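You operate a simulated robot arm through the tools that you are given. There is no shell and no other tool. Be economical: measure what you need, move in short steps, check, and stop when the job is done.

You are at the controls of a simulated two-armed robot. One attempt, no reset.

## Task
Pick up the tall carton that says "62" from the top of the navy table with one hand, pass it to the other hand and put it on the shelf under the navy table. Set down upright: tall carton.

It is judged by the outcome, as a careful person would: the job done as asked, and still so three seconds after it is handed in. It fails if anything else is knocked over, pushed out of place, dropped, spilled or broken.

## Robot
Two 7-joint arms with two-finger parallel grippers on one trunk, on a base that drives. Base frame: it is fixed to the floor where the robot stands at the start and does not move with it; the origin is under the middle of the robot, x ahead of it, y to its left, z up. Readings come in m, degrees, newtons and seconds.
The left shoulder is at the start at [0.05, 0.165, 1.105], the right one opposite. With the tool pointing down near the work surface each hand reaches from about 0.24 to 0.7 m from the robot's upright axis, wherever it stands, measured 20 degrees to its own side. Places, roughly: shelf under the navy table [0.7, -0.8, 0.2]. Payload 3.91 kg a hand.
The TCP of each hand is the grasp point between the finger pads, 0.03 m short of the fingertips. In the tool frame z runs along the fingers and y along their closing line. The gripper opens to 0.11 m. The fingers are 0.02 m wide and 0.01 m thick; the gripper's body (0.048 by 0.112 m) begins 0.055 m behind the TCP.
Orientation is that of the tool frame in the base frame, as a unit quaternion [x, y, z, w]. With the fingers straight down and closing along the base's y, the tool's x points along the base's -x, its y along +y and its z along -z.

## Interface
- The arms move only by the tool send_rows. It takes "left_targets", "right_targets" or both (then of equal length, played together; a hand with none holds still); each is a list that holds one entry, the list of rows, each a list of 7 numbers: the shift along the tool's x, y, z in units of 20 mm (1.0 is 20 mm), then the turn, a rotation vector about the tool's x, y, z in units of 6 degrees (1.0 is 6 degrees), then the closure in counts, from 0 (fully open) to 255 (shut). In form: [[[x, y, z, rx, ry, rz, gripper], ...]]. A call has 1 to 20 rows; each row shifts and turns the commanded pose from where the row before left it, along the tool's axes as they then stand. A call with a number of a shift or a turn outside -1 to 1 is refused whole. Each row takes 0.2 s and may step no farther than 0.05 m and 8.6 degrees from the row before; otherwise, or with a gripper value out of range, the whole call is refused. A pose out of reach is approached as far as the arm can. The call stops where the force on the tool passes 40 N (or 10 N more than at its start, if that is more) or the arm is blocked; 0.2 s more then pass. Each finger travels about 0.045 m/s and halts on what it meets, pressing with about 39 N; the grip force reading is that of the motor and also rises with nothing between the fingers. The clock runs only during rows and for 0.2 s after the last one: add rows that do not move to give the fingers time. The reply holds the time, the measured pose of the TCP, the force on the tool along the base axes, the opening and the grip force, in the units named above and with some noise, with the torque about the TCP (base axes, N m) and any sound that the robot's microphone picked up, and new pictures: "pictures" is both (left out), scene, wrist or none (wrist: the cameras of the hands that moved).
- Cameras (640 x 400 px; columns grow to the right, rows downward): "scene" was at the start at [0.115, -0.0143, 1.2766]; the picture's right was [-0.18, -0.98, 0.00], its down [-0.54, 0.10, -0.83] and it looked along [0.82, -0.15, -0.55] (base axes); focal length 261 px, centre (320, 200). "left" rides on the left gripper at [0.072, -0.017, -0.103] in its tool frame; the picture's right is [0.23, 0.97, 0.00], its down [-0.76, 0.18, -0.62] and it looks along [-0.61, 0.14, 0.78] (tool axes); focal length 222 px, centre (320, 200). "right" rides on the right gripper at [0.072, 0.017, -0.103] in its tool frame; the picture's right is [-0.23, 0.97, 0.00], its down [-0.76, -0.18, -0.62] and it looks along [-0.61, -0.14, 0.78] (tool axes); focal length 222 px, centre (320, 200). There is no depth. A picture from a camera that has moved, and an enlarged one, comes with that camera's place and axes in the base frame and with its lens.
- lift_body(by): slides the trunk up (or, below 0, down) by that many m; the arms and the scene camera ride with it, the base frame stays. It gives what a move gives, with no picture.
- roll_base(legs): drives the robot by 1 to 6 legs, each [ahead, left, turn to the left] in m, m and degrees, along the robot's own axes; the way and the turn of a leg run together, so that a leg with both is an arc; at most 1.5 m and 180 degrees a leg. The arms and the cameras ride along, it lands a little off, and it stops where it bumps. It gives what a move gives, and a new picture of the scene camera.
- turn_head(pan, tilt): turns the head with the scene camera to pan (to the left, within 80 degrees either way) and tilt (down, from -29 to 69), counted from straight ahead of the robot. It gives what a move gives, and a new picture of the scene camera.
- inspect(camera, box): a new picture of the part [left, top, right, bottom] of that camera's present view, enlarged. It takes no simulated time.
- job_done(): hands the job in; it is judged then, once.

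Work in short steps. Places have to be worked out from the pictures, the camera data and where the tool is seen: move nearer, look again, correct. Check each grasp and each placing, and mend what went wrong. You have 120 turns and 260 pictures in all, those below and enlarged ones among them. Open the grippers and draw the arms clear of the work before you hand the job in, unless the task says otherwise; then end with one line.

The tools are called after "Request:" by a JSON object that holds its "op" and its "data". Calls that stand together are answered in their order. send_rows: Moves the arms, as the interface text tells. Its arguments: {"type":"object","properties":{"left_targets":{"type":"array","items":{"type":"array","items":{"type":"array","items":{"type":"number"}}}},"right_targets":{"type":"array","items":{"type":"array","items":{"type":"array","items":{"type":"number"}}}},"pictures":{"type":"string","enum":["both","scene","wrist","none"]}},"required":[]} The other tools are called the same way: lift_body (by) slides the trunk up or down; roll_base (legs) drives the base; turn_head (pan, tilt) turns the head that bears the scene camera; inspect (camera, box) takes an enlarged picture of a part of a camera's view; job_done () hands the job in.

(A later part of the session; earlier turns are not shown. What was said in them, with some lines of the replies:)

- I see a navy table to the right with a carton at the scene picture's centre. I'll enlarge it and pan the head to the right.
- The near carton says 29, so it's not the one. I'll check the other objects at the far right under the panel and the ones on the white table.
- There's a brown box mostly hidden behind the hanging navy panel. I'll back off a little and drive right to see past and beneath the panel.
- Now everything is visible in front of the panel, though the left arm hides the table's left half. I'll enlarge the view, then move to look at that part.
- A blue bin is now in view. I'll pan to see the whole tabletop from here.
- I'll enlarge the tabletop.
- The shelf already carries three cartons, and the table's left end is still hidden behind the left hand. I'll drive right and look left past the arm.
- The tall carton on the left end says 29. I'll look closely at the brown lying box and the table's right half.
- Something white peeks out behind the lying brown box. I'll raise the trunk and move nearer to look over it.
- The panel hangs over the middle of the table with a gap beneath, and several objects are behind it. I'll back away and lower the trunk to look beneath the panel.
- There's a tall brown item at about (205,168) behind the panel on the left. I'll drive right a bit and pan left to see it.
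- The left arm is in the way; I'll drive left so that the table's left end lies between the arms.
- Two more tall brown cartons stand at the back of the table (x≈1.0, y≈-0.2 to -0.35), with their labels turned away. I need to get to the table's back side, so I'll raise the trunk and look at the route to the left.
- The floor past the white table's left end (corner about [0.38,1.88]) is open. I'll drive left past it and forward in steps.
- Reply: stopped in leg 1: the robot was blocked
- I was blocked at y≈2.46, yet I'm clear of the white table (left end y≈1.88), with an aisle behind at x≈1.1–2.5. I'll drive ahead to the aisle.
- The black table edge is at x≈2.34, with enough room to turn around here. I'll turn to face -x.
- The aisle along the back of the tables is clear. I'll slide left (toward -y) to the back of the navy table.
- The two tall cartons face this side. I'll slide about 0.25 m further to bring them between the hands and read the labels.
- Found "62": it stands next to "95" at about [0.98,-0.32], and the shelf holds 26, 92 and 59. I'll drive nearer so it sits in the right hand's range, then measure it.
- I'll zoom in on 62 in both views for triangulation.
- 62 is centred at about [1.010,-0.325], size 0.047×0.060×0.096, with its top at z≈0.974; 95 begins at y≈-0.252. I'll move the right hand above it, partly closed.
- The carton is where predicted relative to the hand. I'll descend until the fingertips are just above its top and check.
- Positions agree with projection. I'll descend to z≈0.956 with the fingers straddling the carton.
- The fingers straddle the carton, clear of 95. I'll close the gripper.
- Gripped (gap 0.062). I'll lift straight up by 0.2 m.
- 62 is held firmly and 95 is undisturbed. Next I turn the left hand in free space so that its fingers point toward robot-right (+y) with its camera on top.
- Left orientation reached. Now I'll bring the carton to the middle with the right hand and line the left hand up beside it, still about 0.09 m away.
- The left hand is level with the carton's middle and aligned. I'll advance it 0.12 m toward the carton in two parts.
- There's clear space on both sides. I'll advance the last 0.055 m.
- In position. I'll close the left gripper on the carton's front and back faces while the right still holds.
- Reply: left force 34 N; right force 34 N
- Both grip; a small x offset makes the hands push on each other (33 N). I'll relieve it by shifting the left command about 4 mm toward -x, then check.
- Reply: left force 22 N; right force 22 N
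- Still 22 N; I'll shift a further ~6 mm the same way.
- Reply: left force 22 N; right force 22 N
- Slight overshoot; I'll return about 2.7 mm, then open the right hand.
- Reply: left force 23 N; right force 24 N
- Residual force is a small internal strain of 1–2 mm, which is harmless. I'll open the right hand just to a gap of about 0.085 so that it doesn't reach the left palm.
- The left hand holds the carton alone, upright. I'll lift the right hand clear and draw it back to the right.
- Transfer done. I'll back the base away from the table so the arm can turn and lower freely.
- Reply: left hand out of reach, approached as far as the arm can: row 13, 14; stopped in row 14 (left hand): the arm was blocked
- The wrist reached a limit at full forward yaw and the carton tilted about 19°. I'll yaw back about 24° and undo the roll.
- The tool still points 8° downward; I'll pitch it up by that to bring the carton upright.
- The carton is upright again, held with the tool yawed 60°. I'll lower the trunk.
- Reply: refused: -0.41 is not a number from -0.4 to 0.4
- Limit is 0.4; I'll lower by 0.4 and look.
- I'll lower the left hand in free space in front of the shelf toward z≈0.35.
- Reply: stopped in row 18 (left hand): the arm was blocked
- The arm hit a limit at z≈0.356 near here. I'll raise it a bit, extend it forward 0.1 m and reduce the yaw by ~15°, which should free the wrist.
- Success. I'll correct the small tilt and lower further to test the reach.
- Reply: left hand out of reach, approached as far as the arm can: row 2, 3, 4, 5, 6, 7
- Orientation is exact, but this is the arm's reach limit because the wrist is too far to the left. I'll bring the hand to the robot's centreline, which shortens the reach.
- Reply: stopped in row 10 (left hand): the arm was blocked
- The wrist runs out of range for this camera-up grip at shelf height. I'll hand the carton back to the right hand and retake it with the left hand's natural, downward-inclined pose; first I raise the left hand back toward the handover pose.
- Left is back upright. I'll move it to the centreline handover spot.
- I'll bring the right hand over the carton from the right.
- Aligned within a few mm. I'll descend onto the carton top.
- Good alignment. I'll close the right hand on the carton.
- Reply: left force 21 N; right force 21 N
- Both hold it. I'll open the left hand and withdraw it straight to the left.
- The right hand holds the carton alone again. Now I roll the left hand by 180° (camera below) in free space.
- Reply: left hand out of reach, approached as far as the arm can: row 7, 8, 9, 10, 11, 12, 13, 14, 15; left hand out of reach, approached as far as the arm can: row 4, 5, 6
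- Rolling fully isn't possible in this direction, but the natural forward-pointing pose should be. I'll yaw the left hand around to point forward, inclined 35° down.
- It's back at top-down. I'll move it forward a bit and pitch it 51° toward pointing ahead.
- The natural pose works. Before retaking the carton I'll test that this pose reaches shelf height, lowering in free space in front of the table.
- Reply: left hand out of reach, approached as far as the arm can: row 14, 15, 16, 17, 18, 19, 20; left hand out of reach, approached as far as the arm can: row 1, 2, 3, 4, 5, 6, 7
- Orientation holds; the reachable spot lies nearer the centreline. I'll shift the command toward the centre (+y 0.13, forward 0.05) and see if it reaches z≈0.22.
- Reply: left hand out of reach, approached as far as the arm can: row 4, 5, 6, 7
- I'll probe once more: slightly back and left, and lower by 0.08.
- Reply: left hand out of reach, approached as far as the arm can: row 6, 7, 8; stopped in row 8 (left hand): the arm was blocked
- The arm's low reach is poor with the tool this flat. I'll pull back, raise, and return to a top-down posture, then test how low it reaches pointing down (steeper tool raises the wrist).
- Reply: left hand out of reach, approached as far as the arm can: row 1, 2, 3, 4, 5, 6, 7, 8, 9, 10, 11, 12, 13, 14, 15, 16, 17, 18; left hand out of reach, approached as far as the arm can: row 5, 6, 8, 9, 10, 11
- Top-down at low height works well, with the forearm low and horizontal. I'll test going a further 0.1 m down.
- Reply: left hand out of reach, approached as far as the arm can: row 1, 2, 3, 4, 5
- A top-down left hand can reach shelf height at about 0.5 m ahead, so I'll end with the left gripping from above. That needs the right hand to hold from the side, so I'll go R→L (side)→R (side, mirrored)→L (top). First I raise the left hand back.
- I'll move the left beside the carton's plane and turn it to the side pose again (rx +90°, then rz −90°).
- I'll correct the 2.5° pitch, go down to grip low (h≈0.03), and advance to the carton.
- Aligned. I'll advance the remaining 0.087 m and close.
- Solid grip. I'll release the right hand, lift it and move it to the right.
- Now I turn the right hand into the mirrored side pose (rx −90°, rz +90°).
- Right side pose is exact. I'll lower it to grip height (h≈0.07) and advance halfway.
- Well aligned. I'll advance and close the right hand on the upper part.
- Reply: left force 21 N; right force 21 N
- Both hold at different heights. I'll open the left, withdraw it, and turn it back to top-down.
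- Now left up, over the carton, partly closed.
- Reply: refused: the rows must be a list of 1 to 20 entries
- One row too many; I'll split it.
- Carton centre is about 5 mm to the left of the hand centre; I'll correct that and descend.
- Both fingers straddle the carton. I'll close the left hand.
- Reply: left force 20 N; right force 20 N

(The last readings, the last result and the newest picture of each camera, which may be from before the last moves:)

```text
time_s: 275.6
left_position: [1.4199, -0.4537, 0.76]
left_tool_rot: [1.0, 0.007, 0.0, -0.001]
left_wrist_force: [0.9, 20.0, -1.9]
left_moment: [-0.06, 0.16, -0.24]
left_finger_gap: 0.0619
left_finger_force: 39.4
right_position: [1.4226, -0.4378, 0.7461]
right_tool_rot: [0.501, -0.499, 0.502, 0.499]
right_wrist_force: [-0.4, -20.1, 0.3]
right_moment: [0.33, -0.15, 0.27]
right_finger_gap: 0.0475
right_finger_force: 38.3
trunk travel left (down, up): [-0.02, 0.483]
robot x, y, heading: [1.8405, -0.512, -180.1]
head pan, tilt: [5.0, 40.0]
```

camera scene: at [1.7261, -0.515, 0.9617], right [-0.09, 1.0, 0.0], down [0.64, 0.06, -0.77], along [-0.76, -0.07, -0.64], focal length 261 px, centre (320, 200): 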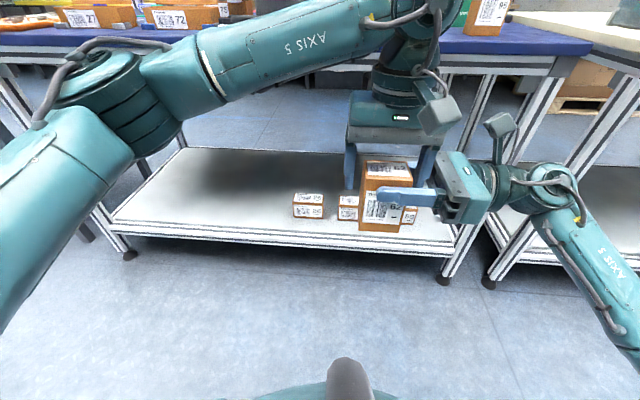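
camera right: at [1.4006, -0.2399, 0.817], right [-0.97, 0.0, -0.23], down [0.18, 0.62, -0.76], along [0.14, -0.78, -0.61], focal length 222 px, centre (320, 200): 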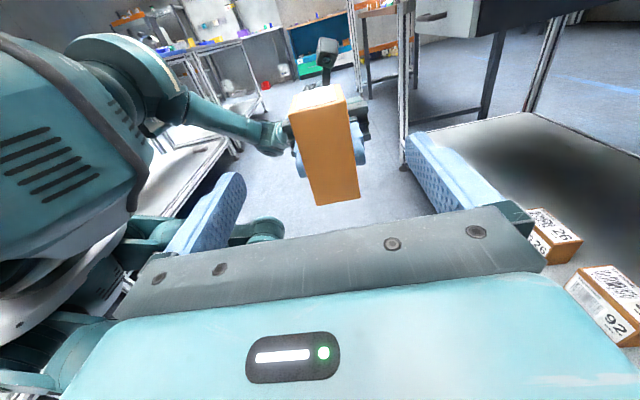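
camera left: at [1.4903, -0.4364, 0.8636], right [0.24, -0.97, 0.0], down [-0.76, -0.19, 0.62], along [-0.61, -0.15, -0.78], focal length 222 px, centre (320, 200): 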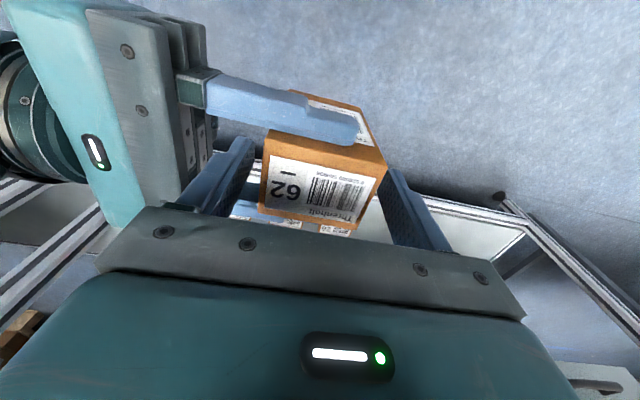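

Gripped (0.062). I'll open the right and withdraw it to the right.

Request:
{"op": "send_rows", "data": {"right_targets": [[[0, 0, 0, 0, 0, 0, 0], [0, 0, 0, 0, 0, 0, 0], [0, 0, 0, 0, 0, 0, 0], [0, 0, 0, 0, 0, 0, 0], [0, 0, -0.5, 0, 0, 0, 0], [0, 0, -1, 0, 0, 0, 0], [0, 0, -1, 0, 0, 0, 0], [0, 0, -1, 0, 0, 0, 0], [0, 0, -1, 0, 0, 0, 0], [0, 0, -1, 0, 0, 0, 0], [0, 0, -1, 0, 0, 0, 0], [0, 0, -1, 0, 0, 0, 0], [0, 0, -1, 0, 0, 0, 0], [0, 0, -1, 0, 0, 0, 0], [0, 0, -1, 0, 0, 0, 0]]], "pictures": "scene"}}

```text
time_s: 278.8
left_position: [1.4184, -0.4556, 0.7594]
left_tool_rot: [1.0, 0.009, -0.001, 0.001]
left_wrist_force: [-0.1, -0.8, 0.7]
left_moment: [-0.02, 0.0, -0.01]
left_finger_gap: 0.0618
left_finger_force: 39.4
right_position: [1.4189, -0.2298, 0.7458]
right_tool_rot: [0.5, -0.499, 0.502, 0.499]
right_wrist_force: [-0.1, -0.6, -0.7]
right_moment: [-0.03, -0.04, 0.01]
right_finger_gap: 0.11
right_finger_force: 0.0
trunk travel left (down, up): [-0.02, 0.483]
robot x, y, heading: [1.8414, -0.5092, -179.8]
head pan, tilt: [5.0, 40.0]
camera scene: at [1.7261, -0.515, 0.9617], right [-0.09, 1.0, 0.0], down [0.64, 0.06, -0.77], along [-0.76, -0.07, -0.64], focal length 261 px, centre (320, 200)
```

scene: 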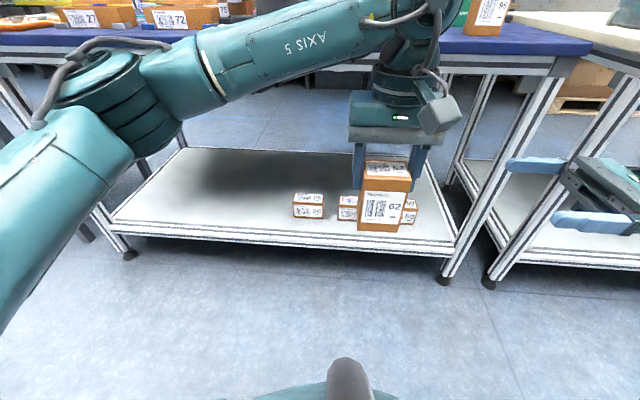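

The left hand now holds it from above. I'll zoom on the shelf to measure its height while turning the right hand back to top-down.

Request:
{"op": "inspect", "data": {"camera": "scene", "box": [100, 140, 360, 260]}}

Request:
{"op": "send_rows", "data": {"right_targets": [[[0, -0.5, 0, 0, 0, -1, 0], [0, 0, 0, 0, 0, -1, 0], [0, 0, 0, 0, 0, -1, 0], [0, 0, 0, 0, 0, -1, 0], [0, 0, 0, 0, 0, -1, 0], [0, 0, 0, 0, 0, -1, 0], [0, 0, 0, 0, 0, -1, 0], [0, 0, 0, 0, 0, -1, 0], [0, 0, 0, 0, 0, -1, 0], [0, 0, 0, 0, 0, -1, 0], [0, 0, 0, 0, 0, -1, 0], [0, 0, 0, 0, 0, -1, 0], [0, 0, 0, 0, 0, -1, 0], [0, 0, 0, 0, 0, -1, 0], [0, 0, 0, 0, 0, -1, 0]]], "pictures": "none"}}

Request:
{"op": "send_rows", "data": {"right_targets": [[[0, 0, 0, 1, 0, 0, 0], [0, 0, 0, 1, 0, 0, 0], [0, 0, 0, 1, 0, 0, 0], [0, 0, 0, 1, 0, 0, 0], [0, 0, 0, 1, 0, 0, 0], [0, 0, 0, 1, 0, 0, 0], [0, 0, 0, 1, 0, 0, 0], [0, 0, 0, 1, 0, 0, 0], [0, 0, 0, 1, 0, 0, 0], [0, 0, 0, 1, 0, 0, 0], [0, 0, 0, 1, 0, 0, 0], [0, 0, 0, 1, 0, 0, 0], [0, 0, 0, 1, 0, 0, 0], [0, 0, 0, 1, 0, 0, 0], [0, 0, 0, 1, 0, 0, 0]]], "pictures": "none"}}

Request:
{"op": "send_rows", "data": {"right_targets": [[[0.9, 0, -0.9, 0, 0, 0, 0], [0.9, 0, -0.9, 0, 0, 0, 0], [0.9, 0, -0.9, 0, 0, 0, 0], [0.9, 0, -0.9, 0, 0, 0, 0], [0.9, 0, -0.9, 0, 0, 0, 0], [0.9, 0, -0.9, 0, 0, 0, 0], [0.9, 0, -0.9, 0, 0, 0, 0], [0.5, 0, -0.9, 0, 0, 0, 0], [0.5, 0, -0.9, 0, 0, 0, 0], [0, 0, -0.9, 0, 0, 0, 0], [0, 0, -0.9, 0, 0, 0, 0], [0, 0, -0.9, 0, 0, 0, 0], [0, 0, -0.9, 0, 0, 0, 0], [0, 0, -0.9, 0, 0, 0, 0]]], "pictures": "scene"}}

```text
2.46 times, centred on (230, 200) of scene
camera zoom: at [1.7261, -0.515, 0.9617], right [-0.09, 1.0, 0.0], down [0.64, 0.06, -0.77], along [-0.76, -0.07, -0.64], focal length 641 px, centre (542, 200)
```

zoom: 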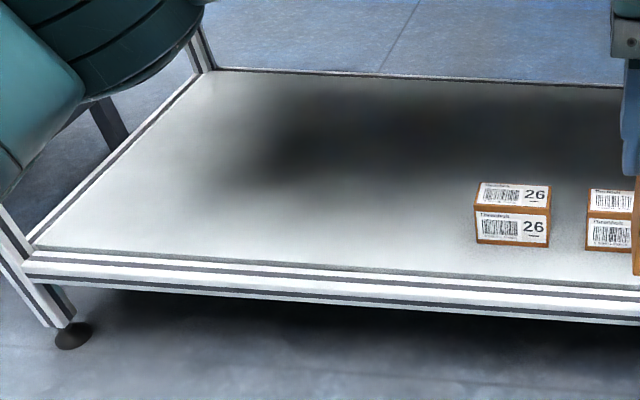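

```text
time_s: 282.0
left_position: [1.4196, -0.4533, 0.7597]
left_tool_rot: [1.0, 0.008, -0.001, 0.0]
left_wrist_force: [0.0, 0.9, 0.2]
left_moment: [0.03, 0.0, 0.0]
left_finger_gap: 0.0616
left_finger_force: 39.4
right_position: [1.4289, -0.2282, 0.7434]
right_tool_rot: [0.708, 0.001, 0.001, 0.707]
right_wrist_force: [0.8, 0.1, -0.5]
right_moment: [-0.01, -0.01, -0.07]
right_finger_gap: 0.1101
right_finger_force: 0.0
trunk travel left (down, up): [-0.02, 0.483]
robot x, y, heading: [1.8399, -0.5128, -179.8]
head pan, tilt: [5.0, 40.0]
```

```text
time_s: 285.2
left_position: [1.4194, -0.4535, 0.7598]
left_tool_rot: [1.0, 0.009, -0.001, 0.002]
left_wrist_force: [0.8, -0.2, 0.1]
left_moment: [-0.04, 0.0, 0.0]
left_finger_gap: 0.0618
left_finger_force: 38.8
right_position: [1.4299, -0.228, 0.7436]
right_tool_rot: [1.0, 0.001, 0.0, 0.0]
right_wrist_force: [1.3, 0.0, -0.1]
right_moment: [0.0, 0.0, -0.01]
right_finger_gap: 0.11
right_finger_force: 0.0
trunk travel left (down, up): [-0.02, 0.483]
robot x, y, heading: [1.844, -0.5062, -179.9]
head pan, tilt: [5.0, 40.0]
```

```text
time_s: 288.2
left_position: [1.4183, -0.4533, 0.7589]
left_tool_rot: [1.0, 0.01, -0.001, 0.001]
left_wrist_force: [0.3, 0.3, -0.7]
left_moment: [0.05, 0.0, -0.02]
left_finger_gap: 0.0619
left_finger_force: 38.5
right_position: [1.5544, -0.2545, 0.9692]
right_tool_rot: [1.0, 0.0, 0.0, 0.001]
right_wrist_force: [-0.4, 0.1, 0.8]
right_moment: [0.0, -0.01, -0.01]
right_finger_gap: 0.1099
right_finger_force: 0.0
right hand out of reach, approached as far as the arm can: row 11, 12, 13, 14
trunk travel left (down, up): [-0.02, 0.483]
robot x, y, heading: [1.8408, -0.5096, -179.9]
head pan, tilt: [5.0, 40.0]
camera scene: at [1.7261, -0.515, 0.9617], right [-0.09, 1.0, 0.0], down [0.64, 0.06, -0.77], along [-0.76, -0.07, -0.64], focal length 261 px, centre (320, 200)
```

scene: 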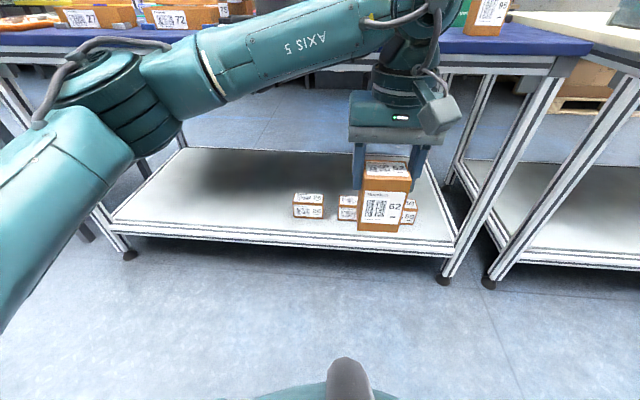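

Shelf height is about z=0.218, and carton 26 spans y≈-0.69 to -0.575. I'll place 62 at about [0.985,-0.80]. First I lower the left hand to z≈0.36 here in free space.

Request:
{"op": "send_rows", "data": {"left_targets": [[[-0.2325, 0.4425, 1, 0, 0, 0, 255], [-0.2325, 0.4425, 1, 0, 0, 0, 255], [-0.2325, 0.4425, 1, 0, 0, 0, 255], [-0.2325, 0.4425, 1, 0, 0, 0, 255], [-0.2325, 0.4425, 1, 0, 0, 0, 255], [-0.2325, 0.4425, 1, 0, 0, 0, 255], [-0.2325, 0.4425, 1, 0, 0, 0, 255], [-0.2325, 0.4425, 1, 0, 0, 0, 255], [-0.2325, 0.4425, 1, 0, 0, 0, 255], [-0.2325, 0.4425, 1, 0, 0, 0, 255], [-0.2325, 0.4425, 1, 0, 0, 0, 255], [-0.2325, 0.4425, 1, 0, 0, 0, 255], [-0.2325, 0.4425, 1, 0, 0, 0, 255], [-0.2325, 0.4425, 1, 0, 0, 0, 255], [-0.2325, 0.4425, 1, 0, 0, 0, 255], [-0.2325, 0.4425, 1, 0, 0, 0, 255], [-0.2325, 0.4425, 1, 0, 0, 0, 255], [-0.2325, 0.4425, 1, 0, 0, 0, 255], [-0.2325, 0.4425, 1, 0, 0, 0, 255], [-0.2325, 0.4425, 1, 0, 0, 0, 255]]], "pictures": "scene"}}

```text
time_s: 292.4
left_position: [1.3272, -0.635, 0.3605]
left_tool_rot: [1.0, 0.009, -0.001, 0.0]
left_wrist_force: [0.5, 0.6, 0.1]
left_moment: [-0.01, 0.01, 0.02]
left_finger_gap: 0.0617
left_finger_force: 39.0
right_position: [1.5555, -0.2534, 0.9691]
right_tool_rot: [1.0, 0.001, 0.0, 0.0]
right_wrist_force: [0.7, -0.4, -0.7]
right_moment: [0.01, -0.01, -0.05]
right_finger_gap: 0.1099
right_finger_force: 0.1
trunk travel left (down, up): [-0.02, 0.483]
robot x, y, heading: [1.8389, -0.5093, -179.8]
head pan, tilt: [5.0, 40.0]
camera scene: at [1.7261, -0.515, 0.9617], right [-0.09, 1.0, 0.0], down [0.64, 0.06, -0.77], along [-0.76, -0.07, -0.64], focal length 261 px, centre (320, 200)
```

scene: 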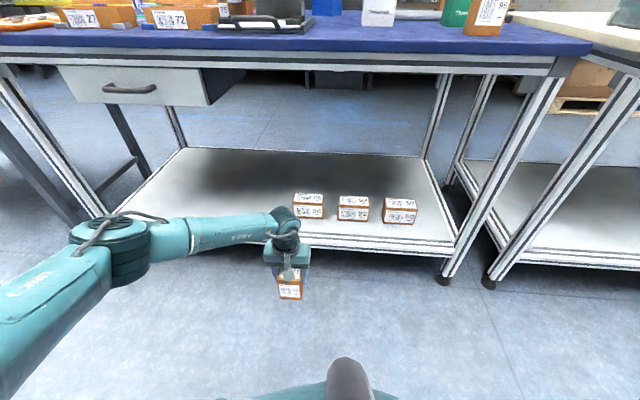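

Orientation stays exact down here. The elbow sits to the left and could come near the drawer, so I'll approach with the base turned ~8° left; first a partial approach.

Request:
{"op": "roll_base", "data": {"legs": [[0.15, 0.09, 8]]}}

```text
time_s: 293.8
left_position: [1.2093, -0.8016, 0.3616]
left_tool_rot: [0.997, 0.077, -0.001, 0.001]
left_wrist_force: [0.4, 0.9, 0.5]
left_moment: [-0.01, 0.0, 0.0]
left_finger_gap: 0.0616
left_finger_force: 39.4
right_position: [1.3832, -0.3934, 0.9695]
right_tool_rot: [0.998, 0.069, 0.0, 0.0]
right_wrist_force: [0.1, 0.9, 0.9]
right_moment: [0.02, 0.04, 0.01]
right_finger_gap: 0.11
right_finger_force: 0.1
trunk travel left (down, up): [-0.02, 0.483]
robot x, y, heading: [1.699, -0.6059, -171.9]
head pan, tilt: [5.0, 40.0]
camera scene: at [1.5893, -0.6292, 0.9617], right [-0.23, 0.97, 0.0], down [0.63, 0.14, -0.77], along [-0.75, -0.17, -0.64], focal length 261 px, centre (320, 200)
```

scene: 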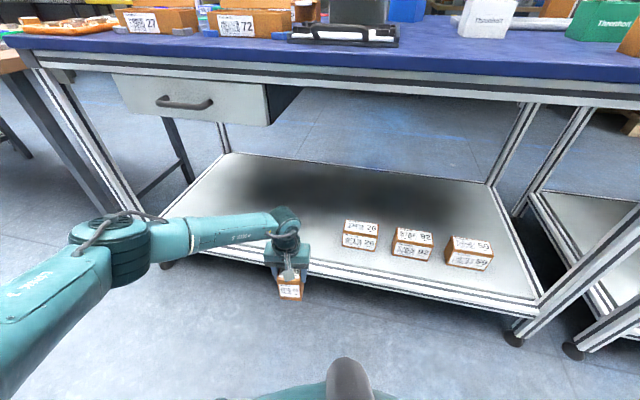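

Carton clear of the shelf edge. I'll advance 0.1 m more (with a small right correction) and check the elbow against the table.

Request:
{"op": "roll_base", "data": {"legs": [[0.1, -0.02, 0]]}}

Request:
{"op": "turn_head", "data": {"pan": 30, "tilt": 35}}

```text
time_s: 295.0
left_position: [1.105, -0.7944, 0.3605]
left_tool_rot: [0.997, 0.076, 0.0, 0.001]
left_wrist_force: [-0.6, -0.1, 0.2]
left_moment: [0.0, 0.01, 0.03]
left_finger_gap: 0.0618
left_finger_force: 39.0
right_position: [1.2802, -0.3885, 0.9701]
right_tool_rot: [0.998, 0.069, 0.0, 0.001]
right_wrist_force: [0.0, 0.8, 0.0]
right_moment: [0.01, 0.03, 0.0]
right_finger_gap: 0.1099
right_finger_force: 0.0
trunk travel left (down, up): [-0.02, 0.483]
robot x, y, heading: [1.597, -0.6002, -172.1]
head pan, tilt: [5.0, 40.0]
camera scene: at [1.4852, -0.6238, 0.9617], right [-0.22, 0.97, 0.0], down [0.63, 0.14, -0.77], along [-0.75, -0.17, -0.64], focal length 261 px, centre (320, 200)
```

scene: 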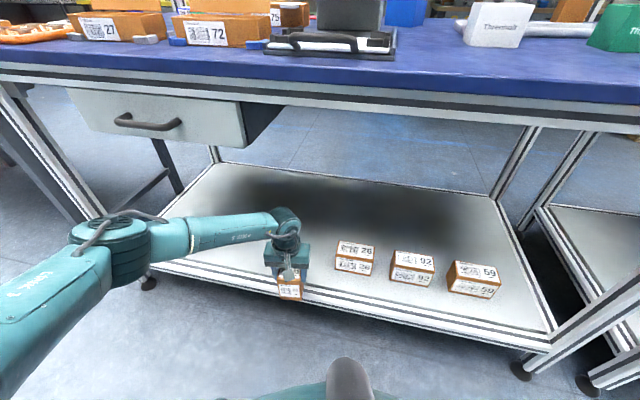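

```text
time_s: 295.9
left_position: [1.1043, -0.7973, 0.3613]
left_tool_rot: [0.997, 0.077, 0.001, 0.001]
left_wrist_force: [0.6, 0.2, -0.1]
left_moment: [0.0, 0.05, -0.04]
left_finger_gap: 0.0616
left_finger_force: 39.2
right_position: [1.2804, -0.3874, 0.9695]
right_tool_rot: [0.998, 0.069, -0.001, 0.001]
right_wrist_force: [0.1, -0.2, -0.2]
right_moment: [0.02, 0.01, 0.0]
right_finger_gap: 0.1103
right_finger_force: 0.1
trunk travel left (down, up): [-0.02, 0.483]
robot x, y, heading: [1.5996, -0.6035, -172.1]
head pan, tilt: [30.0, 35.0]
camera scene: at [1.4985, -0.6588, 0.9692], right [-0.61, 0.79, 0.0], down [0.45, 0.35, -0.82], along [-0.65, -0.5, -0.57], focal length 261 px, centre (320, 200)
```

scene: 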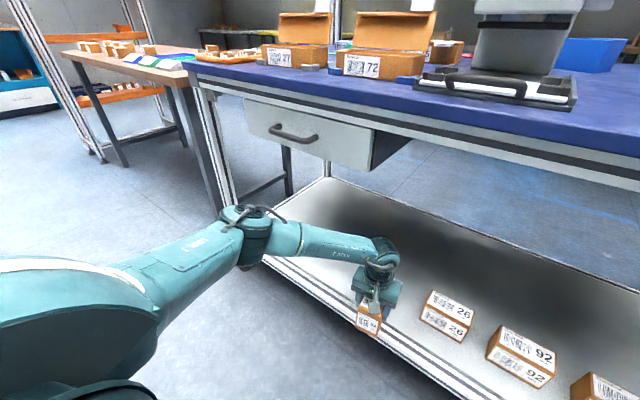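

The elbow stays well below the drawer in view, so there's no conflict. I'll advance the last 0.11 m.

Request:
{"op": "roll_base", "data": {"legs": [[0.11, -0.022, 0]]}}

Request:
{"op": "turn_head", "data": {"pan": 15, "tilt": 45}}

Request:
{"op": "inspect", "data": {"camera": "left", "box": [0, 0, 640, 400]}}

```text
time_s: 297.1
left_position: [0.992, -0.7891, 0.3605]
left_tool_rot: [0.997, 0.075, 0.001, 0.001]
left_wrist_force: [0.2, 0.3, 0.1]
left_moment: [0.01, 0.01, 0.02]
left_finger_gap: 0.0616
left_finger_force: 39.3
right_position: [1.167, -0.382, 0.9693]
right_tool_rot: [0.998, 0.069, 0.0, 0.001]
right_wrist_force: [0.4, 0.1, 0.7]
right_moment: [-0.01, 0.0, -0.02]
right_finger_gap: 0.1102
right_finger_force: 0.1
trunk travel left (down, up): [-0.02, 0.483]
robot x, y, heading: [1.489, -0.5949, -171.9]
head pan, tilt: [30.0, 35.0]
camera scene: at [1.3852, -0.6525, 0.9692], right [-0.61, 0.79, 0.0], down [0.45, 0.35, -0.82], along [-0.65, -0.5, -0.57], focal length 261 px, centre (320, 200)
```

scene: 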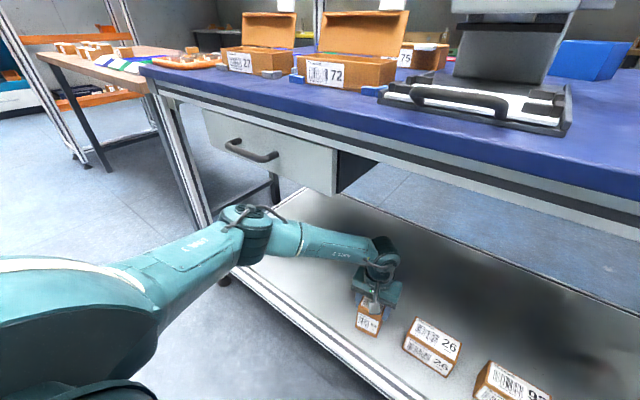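

```text
time_s: 297.9
left_position: [0.9914, -0.7886, 0.3613]
left_tool_rot: [0.997, 0.076, -0.001, 0.0]
left_wrist_force: [-0.3, -0.5, 1.0]
left_moment: [0.0, 0.03, -0.01]
left_finger_gap: 0.0618
left_finger_force: 39.1
right_position: [1.1659, -0.3805, 0.9701]
right_tool_rot: [0.998, 0.07, 0.001, 0.001]
right_wrist_force: [0.7, -0.1, 0.3]
right_moment: [0.0, 0.0, 0.03]
right_finger_gap: 0.1099
right_finger_force: 0.0
trunk travel left (down, up): [-0.02, 0.483]
robot x, y, heading: [1.486, -0.5911, -172.0]
head pan, tilt: [15.0, 45.0]
camera scene: at [1.3798, -0.6301, 0.9544], right [-0.39, 0.92, 0.0], down [0.65, 0.28, -0.71], along [-0.65, -0.28, -0.71], focal length 261 px, centre (320, 200)
```

scene: 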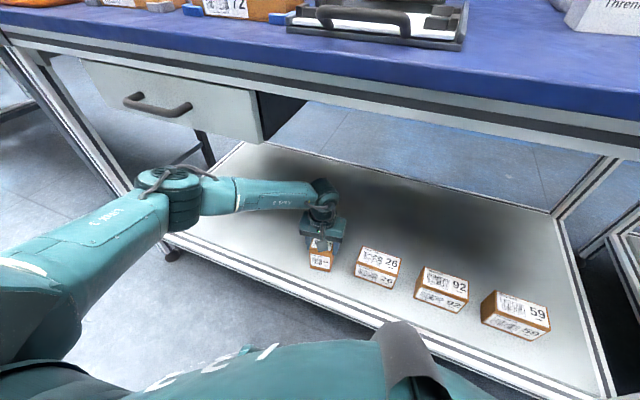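

```text
1.00 times, centred on (320, 200) of left (not enlarged: the box is as wide or as high as the picture)
camera zoom: at [1.0599, -0.7624, 0.4651], right [0.37, -0.93, 0.0], down [-0.73, -0.29, 0.62], along [-0.58, -0.23, -0.78], focal length 222 px, centre (320, 200)
```

zoom: 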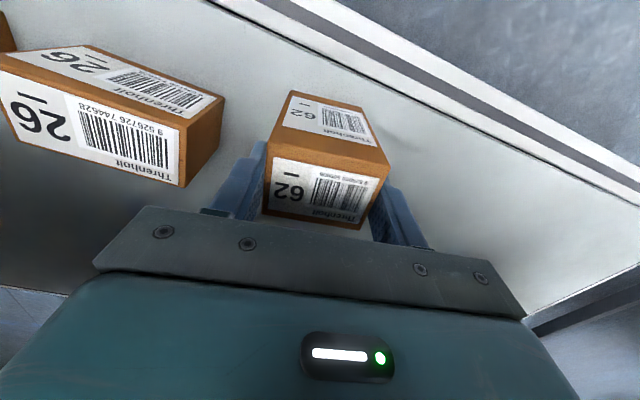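

Positioned over the shelf panel, clear of 26. I'll lower 0.045 m, then continue in small steps while watching the force.

Request:
{"op": "send_rows", "data": {"left_targets": [[[0, 0, 0.5, 0, 0, 0, 255], [0, 0, 0.5, 0, 0, 0, 255], [0, 0, 0.5, 0, 0, 0, 255], [0, 0, 0.5, 0, 0, 0, 255], [0, 0, 0.25, 0, 0, 0, 255], [0, 0, 0, 0, 0, 0, 255]]]}}

```text
time_s: 299.3
left_position: [0.9935, -0.7892, 0.3162]
left_tool_rot: [0.997, 0.076, 0.0, 0.001]
left_wrist_force: [-0.3, 1.3, 0.3]
left_moment: [0.03, 0.03, 0.01]
left_finger_gap: 0.0614
left_finger_force: 39.3
right_position: [1.1676, -0.3804, 0.9718]
right_tool_rot: [0.998, 0.069, -0.001, 0.001]
right_wrist_force: [-0.8, 0.2, -1.0]
right_moment: [0.0, 0.01, 0.01]
right_finger_gap: 0.1102
right_finger_force: 0.1
trunk travel left (down, up): [-0.02, 0.483]
robot x, y, heading: [1.4886, -0.5967, -171.9]
head pan, tilt: [15.0, 45.0]
camera scene: at [1.3798, -0.63, 0.9544], right [-0.39, 0.92, 0.0], down [0.65, 0.28, -0.71], along [-0.65, -0.28, -0.71], focal length 261 px, centre (320, 200)
camera left: at [1.0612, -0.7622, 0.42], right [0.37, -0.93, 0.0], down [-0.73, -0.29, 0.62], along [-0.58, -0.23, -0.78], focal length 222 px, centre (320, 200)
```

scene: 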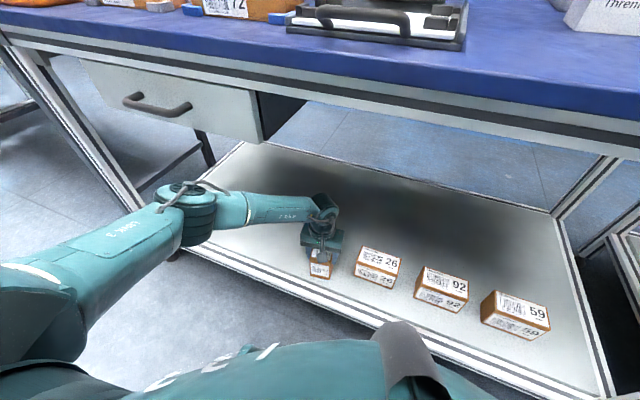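
left: 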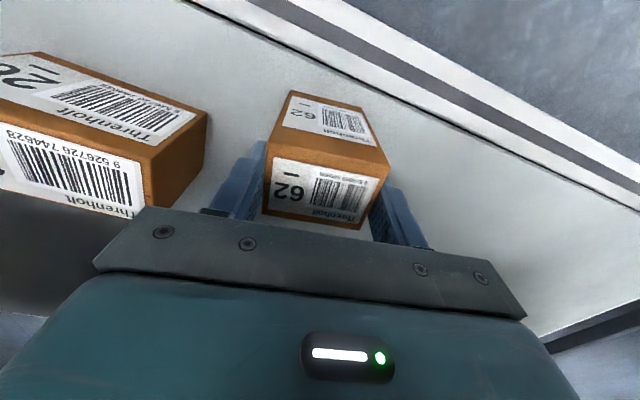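

No contact yet. I'll lower in 2 mm steps.

Request:
{"op": "send_rows", "data": {"left_targets": [[[0, 0, 0.12, 0, 0, 0, 255], [0, 0, 0.12, 0, 0, 0, 255], [0, 0, 0.12, 0, 0, 0, 255], [0, 0, 0.12, 0, 0, 0, 255]]], "pictures": "none"}}

```text
time_s: 300.2
left_position: [0.9906, -0.7884, 0.3126]
left_tool_rot: [0.997, 0.077, -0.001, 0.0]
left_wrist_force: [10.1, -1.5, 21.1]
left_moment: [-0.25, -0.34, 0.07]
left_finger_gap: 0.0615
left_finger_force: 39.2
right_position: [1.1688, -0.3822, 0.971]
right_tool_rot: [0.998, 0.069, -0.001, 0.001]
right_wrist_force: [0.6, -0.3, -0.5]
right_moment: [0.01, -0.01, 0.0]
right_finger_gap: 0.1099
right_finger_force: 0.1
trunk travel left (down, up): [-0.02, 0.483]
robot x, y, heading: [1.4838, -0.5949, -172.0]
head pan, tilt: [15.0, 45.0]
stopped in row 4 (left hand): the force on the tool passed its limit at 43 N (the readings are from after the stop); the commanded pose is now the measured one
```

Contact with the shelf at z≈0.312. I'll ease up 1 mm and open the gripper just enough.

Request:
{"op": "send_rows", "data": {"left_targets": [[[0, 0, -0.06, 0, 0, 0, 255], [0, 0, 0, 0, 0, 0, 255], [0, 0, 0, 0, 0, 0, 58], [0, 0, 0, 0, 0, 0, 58], [0, 0, 0, 0, 0, 0, 58], [0, 0, 0, 0, 0, 0, 58]]]}}

```text
time_s: 301.6
left_position: [0.9901, -0.787, 0.3104]
left_tool_rot: [0.997, 0.077, -0.001, 0.001]
left_wrist_force: [0.2, -0.2, 0.0]
left_moment: [0.01, -0.03, -0.01]
left_finger_gap: 0.0851
left_finger_force: 0.0
right_position: [1.1672, -0.3815, 0.9691]
right_tool_rot: [0.998, 0.069, 0.0, 0.001]
right_wrist_force: [-0.5, 0.7, 0.0]
right_moment: [0.02, 0.04, -0.01]
right_finger_gap: 0.1099
right_finger_force: 0.0
trunk travel left (down, up): [-0.02, 0.483]
robot x, y, heading: [1.485, -0.5944, -172.1]
head pan, tilt: [15.0, 45.0]
camera scene: at [1.3801, -0.63, 0.9544], right [-0.39, 0.92, 0.0], down [0.65, 0.28, -0.71], along [-0.65, -0.28, -0.71], focal length 261 px, centre (320, 200)
camera left: at [1.0586, -0.7605, 0.4156], right [0.37, -0.93, 0.0], down [-0.72, -0.29, 0.63], along [-0.58, -0.23, -0.78], focal length 222 px, centre (320, 200)
```

scene: 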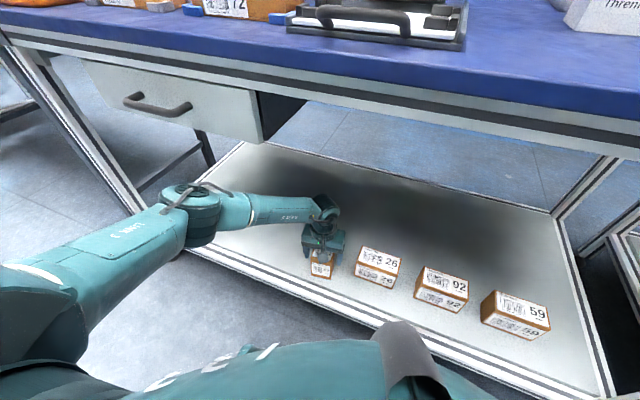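
left: 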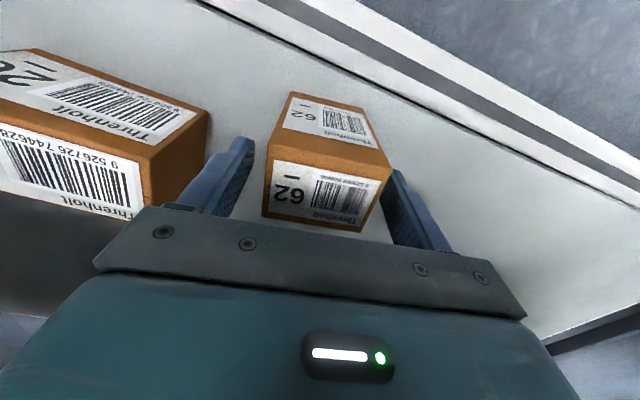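

The carton stands free. I'll centre the hand slightly, lift straight up 0.08 m, and then back the base out.

Request:
{"op": "send_rows", "data": {"left_targets": [[[0, 0.25, 0, 0, 0, 0, 58], [0, 0, -0.4, 0, 0, 0, 58], [0, 0, -0.6, 0, 0, 0, 58], [0, 0, -0.8, 0, 0, 0, 58], [0, 0, -0.8, 0, 0, 0, 58], [0, 0, -0.8, 0, 0, 0, 58], [0, 0, -0.6, 0, 0, 0, 58]]]}}

```text
time_s: 303.2
left_position: [0.992, -0.7934, 0.3917]
left_tool_rot: [0.997, 0.076, -0.002, -0.001]
left_wrist_force: [0.3, 0.5, 0.1]
left_moment: [0.02, -0.01, 0.04]
left_finger_gap: 0.0853
left_finger_force: 0.1
right_position: [1.166, -0.382, 0.9692]
right_tool_rot: [0.998, 0.069, 0.001, 0.001]
right_wrist_force: [-0.4, 0.2, -1.2]
right_moment: [0.02, 0.01, 0.02]
right_finger_gap: 0.1101
right_finger_force: 0.0
trunk travel left (down, up): [-0.02, 0.483]
robot x, y, heading: [1.4837, -0.5952, -172.0]
head pan, tilt: [15.0, 45.0]
camera scene: at [1.3801, -0.63, 0.9544], right [-0.39, 0.92, 0.0], down [0.65, 0.28, -0.71], along [-0.65, -0.28, -0.71], focal length 261 px, centre (320, 200)
camera left: at [1.06, -0.7674, 0.4959], right [0.37, -0.93, 0.0], down [-0.72, -0.29, 0.62], along [-0.58, -0.23, -0.78], focal length 222 px, centre (320, 200)
```

scene: 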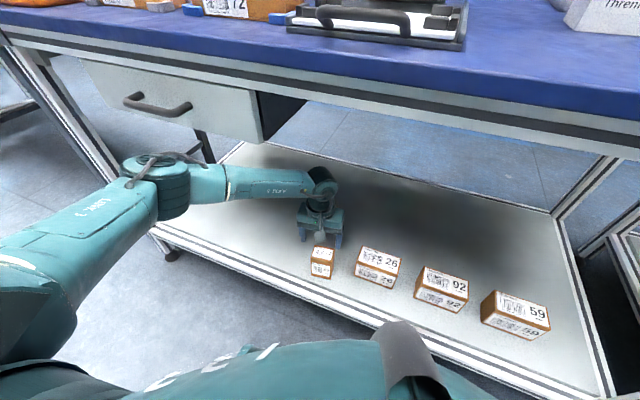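
left: 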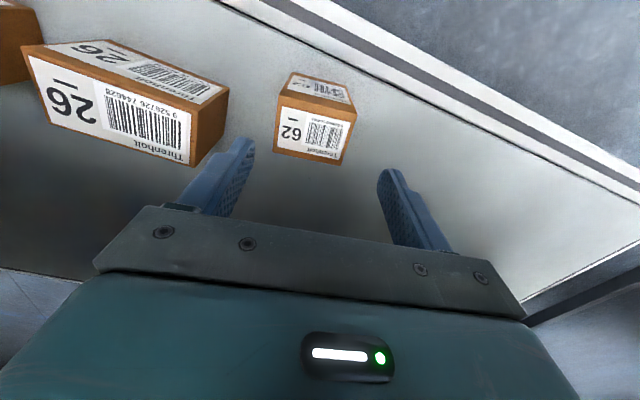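

The carton stands upright on the shelf. I'll back the base out, passing above it.

Request:
{"op": "roll_base", "data": {"legs": [[-0.3, 0.0, 0]]}}

Request:
{"op": "turn_head", "data": {"pan": 5, "tilt": 35}}

Request:
{"op": "inspect", "data": {"camera": "scene", "box": [180, 120, 440, 290]}}

```text
time_s: 305.2
left_position: [1.2866, -0.752, 0.3921]
left_tool_rot: [0.997, 0.077, -0.001, 0.001]
left_wrist_force: [0.5, 0.9, 0.6]
left_moment: [0.0, -0.05, -0.04]
left_finger_gap: 0.0851
left_finger_force: 0.1
right_position: [1.4611, -0.3398, 0.9696]
right_tool_rot: [0.998, 0.068, -0.001, 0.001]
right_wrist_force: [-0.2, 0.0, 0.7]
right_moment: [-0.03, -0.01, 0.01]
right_finger_gap: 0.1098
right_finger_force: 0.0
trunk travel left (down, up): [-0.02, 0.483]
robot x, y, heading: [1.7793, -0.5556, -172.1]
head pan, tilt: [15.0, 45.0]
camera scene: at [1.6739, -0.5891, 0.9544], right [-0.39, 0.92, 0.0], down [0.65, 0.27, -0.71], along [-0.65, -0.27, -0.71], focal length 261 px, centre (320, 200)
```

scene: 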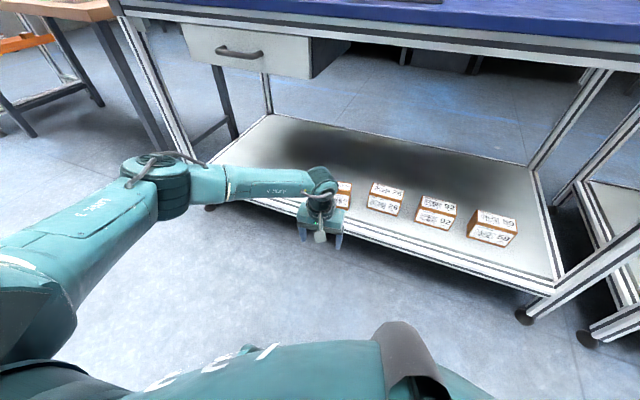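

```text
time_s: 305.9
left_position: [1.2855, -0.7539, 0.3903]
left_tool_rot: [0.997, 0.076, -0.001, -0.001]
left_wrist_force: [0.0, 0.8, -0.1]
left_moment: [-0.04, -0.01, -0.02]
left_finger_gap: 0.0849
left_finger_force: 0.1
right_position: [1.4604, -0.3395, 0.9703]
right_tool_rot: [0.998, 0.068, 0.0, 0.001]
right_wrist_force: [-0.4, 1.0, -0.7]
right_moment: [0.01, 0.02, 0.0]
right_finger_gap: 0.1099
right_finger_force: 0.1
trunk travel left (down, up): [-0.02, 0.483]
robot x, y, heading: [1.778, -0.5554, -172.2]
head pan, tilt: [5.0, 35.0]
camera scene: at [1.663, -0.5771, 0.9692], right [-0.22, 0.97, 0.0], down [0.56, 0.13, -0.82], along [-0.8, -0.18, -0.57], focal length 261 px, centre (320, 200)
```

scene: 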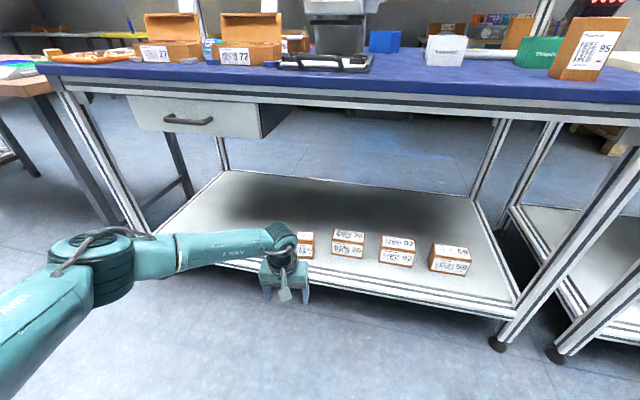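

```text
2.35 times, centred on (310, 205) of scene
camera zoom: at [1.663, -0.5771, 0.9692], right [-0.22, 0.97, 0.0], down [0.56, 0.13, -0.82], along [-0.8, -0.18, -0.57], focal length 613 px, centre (344, 188)
```

zoom: 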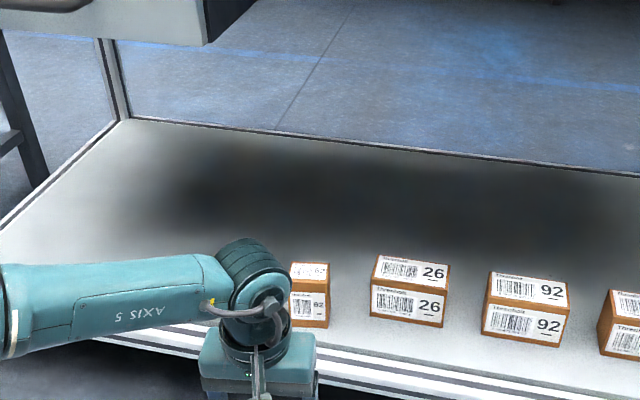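

62 stands upright on the shelf with the neighbours untouched. I'll open the left gripper fully, move it further aside and take one last look.

Request:
{"op": "send_rows", "data": {"left_targets": [[[0.5, 0, -1, 0, 0, 0, 0], [0.5, 0, -1, 0, 0, 0, 0], [0.5, 0, -1, 0, 0, 0, 0], [0.5, 0, -1, 0, 0, 0, 0], [0.5, 0, -1, 0, 0, 0, 0], [0, 0, -1, 0, 0, 0, 0], [0, 0, -1, 0, 0, 0, 0], [0, 0, -1, 0, 0, 0, 0], [0, 0, -1, 0, 0, 0, 0], [0, 0, -1, 0, 0, 0, 0], [0, 0, -1, 0, 0, 0, 0], [0, 0, -1, 0, 0, 0, 0]]], "pictures": "none"}}

Request:
{"op": "inspect", "data": {"camera": "scene", "box": [240, 180, 480, 330]}}

```text
time_s: 308.6
left_position: [1.3344, -0.7458, 0.6317]
left_tool_rot: [0.997, 0.077, -0.001, 0.0]
left_wrist_force: [0.7, -0.4, 0.4]
left_moment: [0.03, -0.01, -0.01]
left_finger_gap: 0.11
left_finger_force: 0.0
right_position: [1.4615, -0.3392, 0.9705]
right_tool_rot: [0.998, 0.068, -0.001, 0.001]
right_wrist_force: [-0.3, 0.5, -0.4]
right_moment: [-0.02, -0.02, -0.01]
right_finger_gap: 0.11
right_finger_force: 0.1
trunk travel left (down, up): [-0.02, 0.483]
robot x, y, heading: [1.7797, -0.5556, -172.0]
head pan, tilt: [5.0, 35.0]
```

```text
2.67 times, centred on (360, 255) of scene
camera zoom: at [1.663, -0.5771, 0.9692], right [-0.22, 0.97, 0.0], down [0.56, 0.13, -0.82], along [-0.8, -0.18, -0.57], focal length 695 px, centre (213, 53)
```

zoom: 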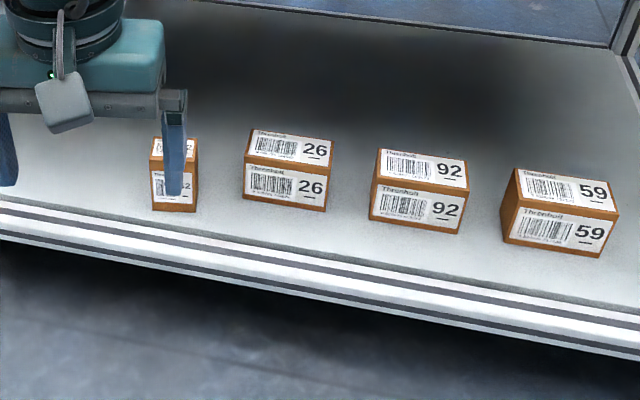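

The carton is upright on the shelf, the neighbours are undisturbed, and both grippers are open and clear. I'll hand the job in.

Request:
{"op": "job_done", "data": {}}

```text
The job is handed in.
```

Carton 62 is standing upright on the shelf under the navy table, to the left of carton 26, with both grippers open and clear. The right hand picked it up. Because of wrist limits it passed between the hands more than once, in the air each time, before the left hand set it down. The neighbouring cartons look undisturbed; earlier, while driving around, the robot stopped once against something I couldn't identify.
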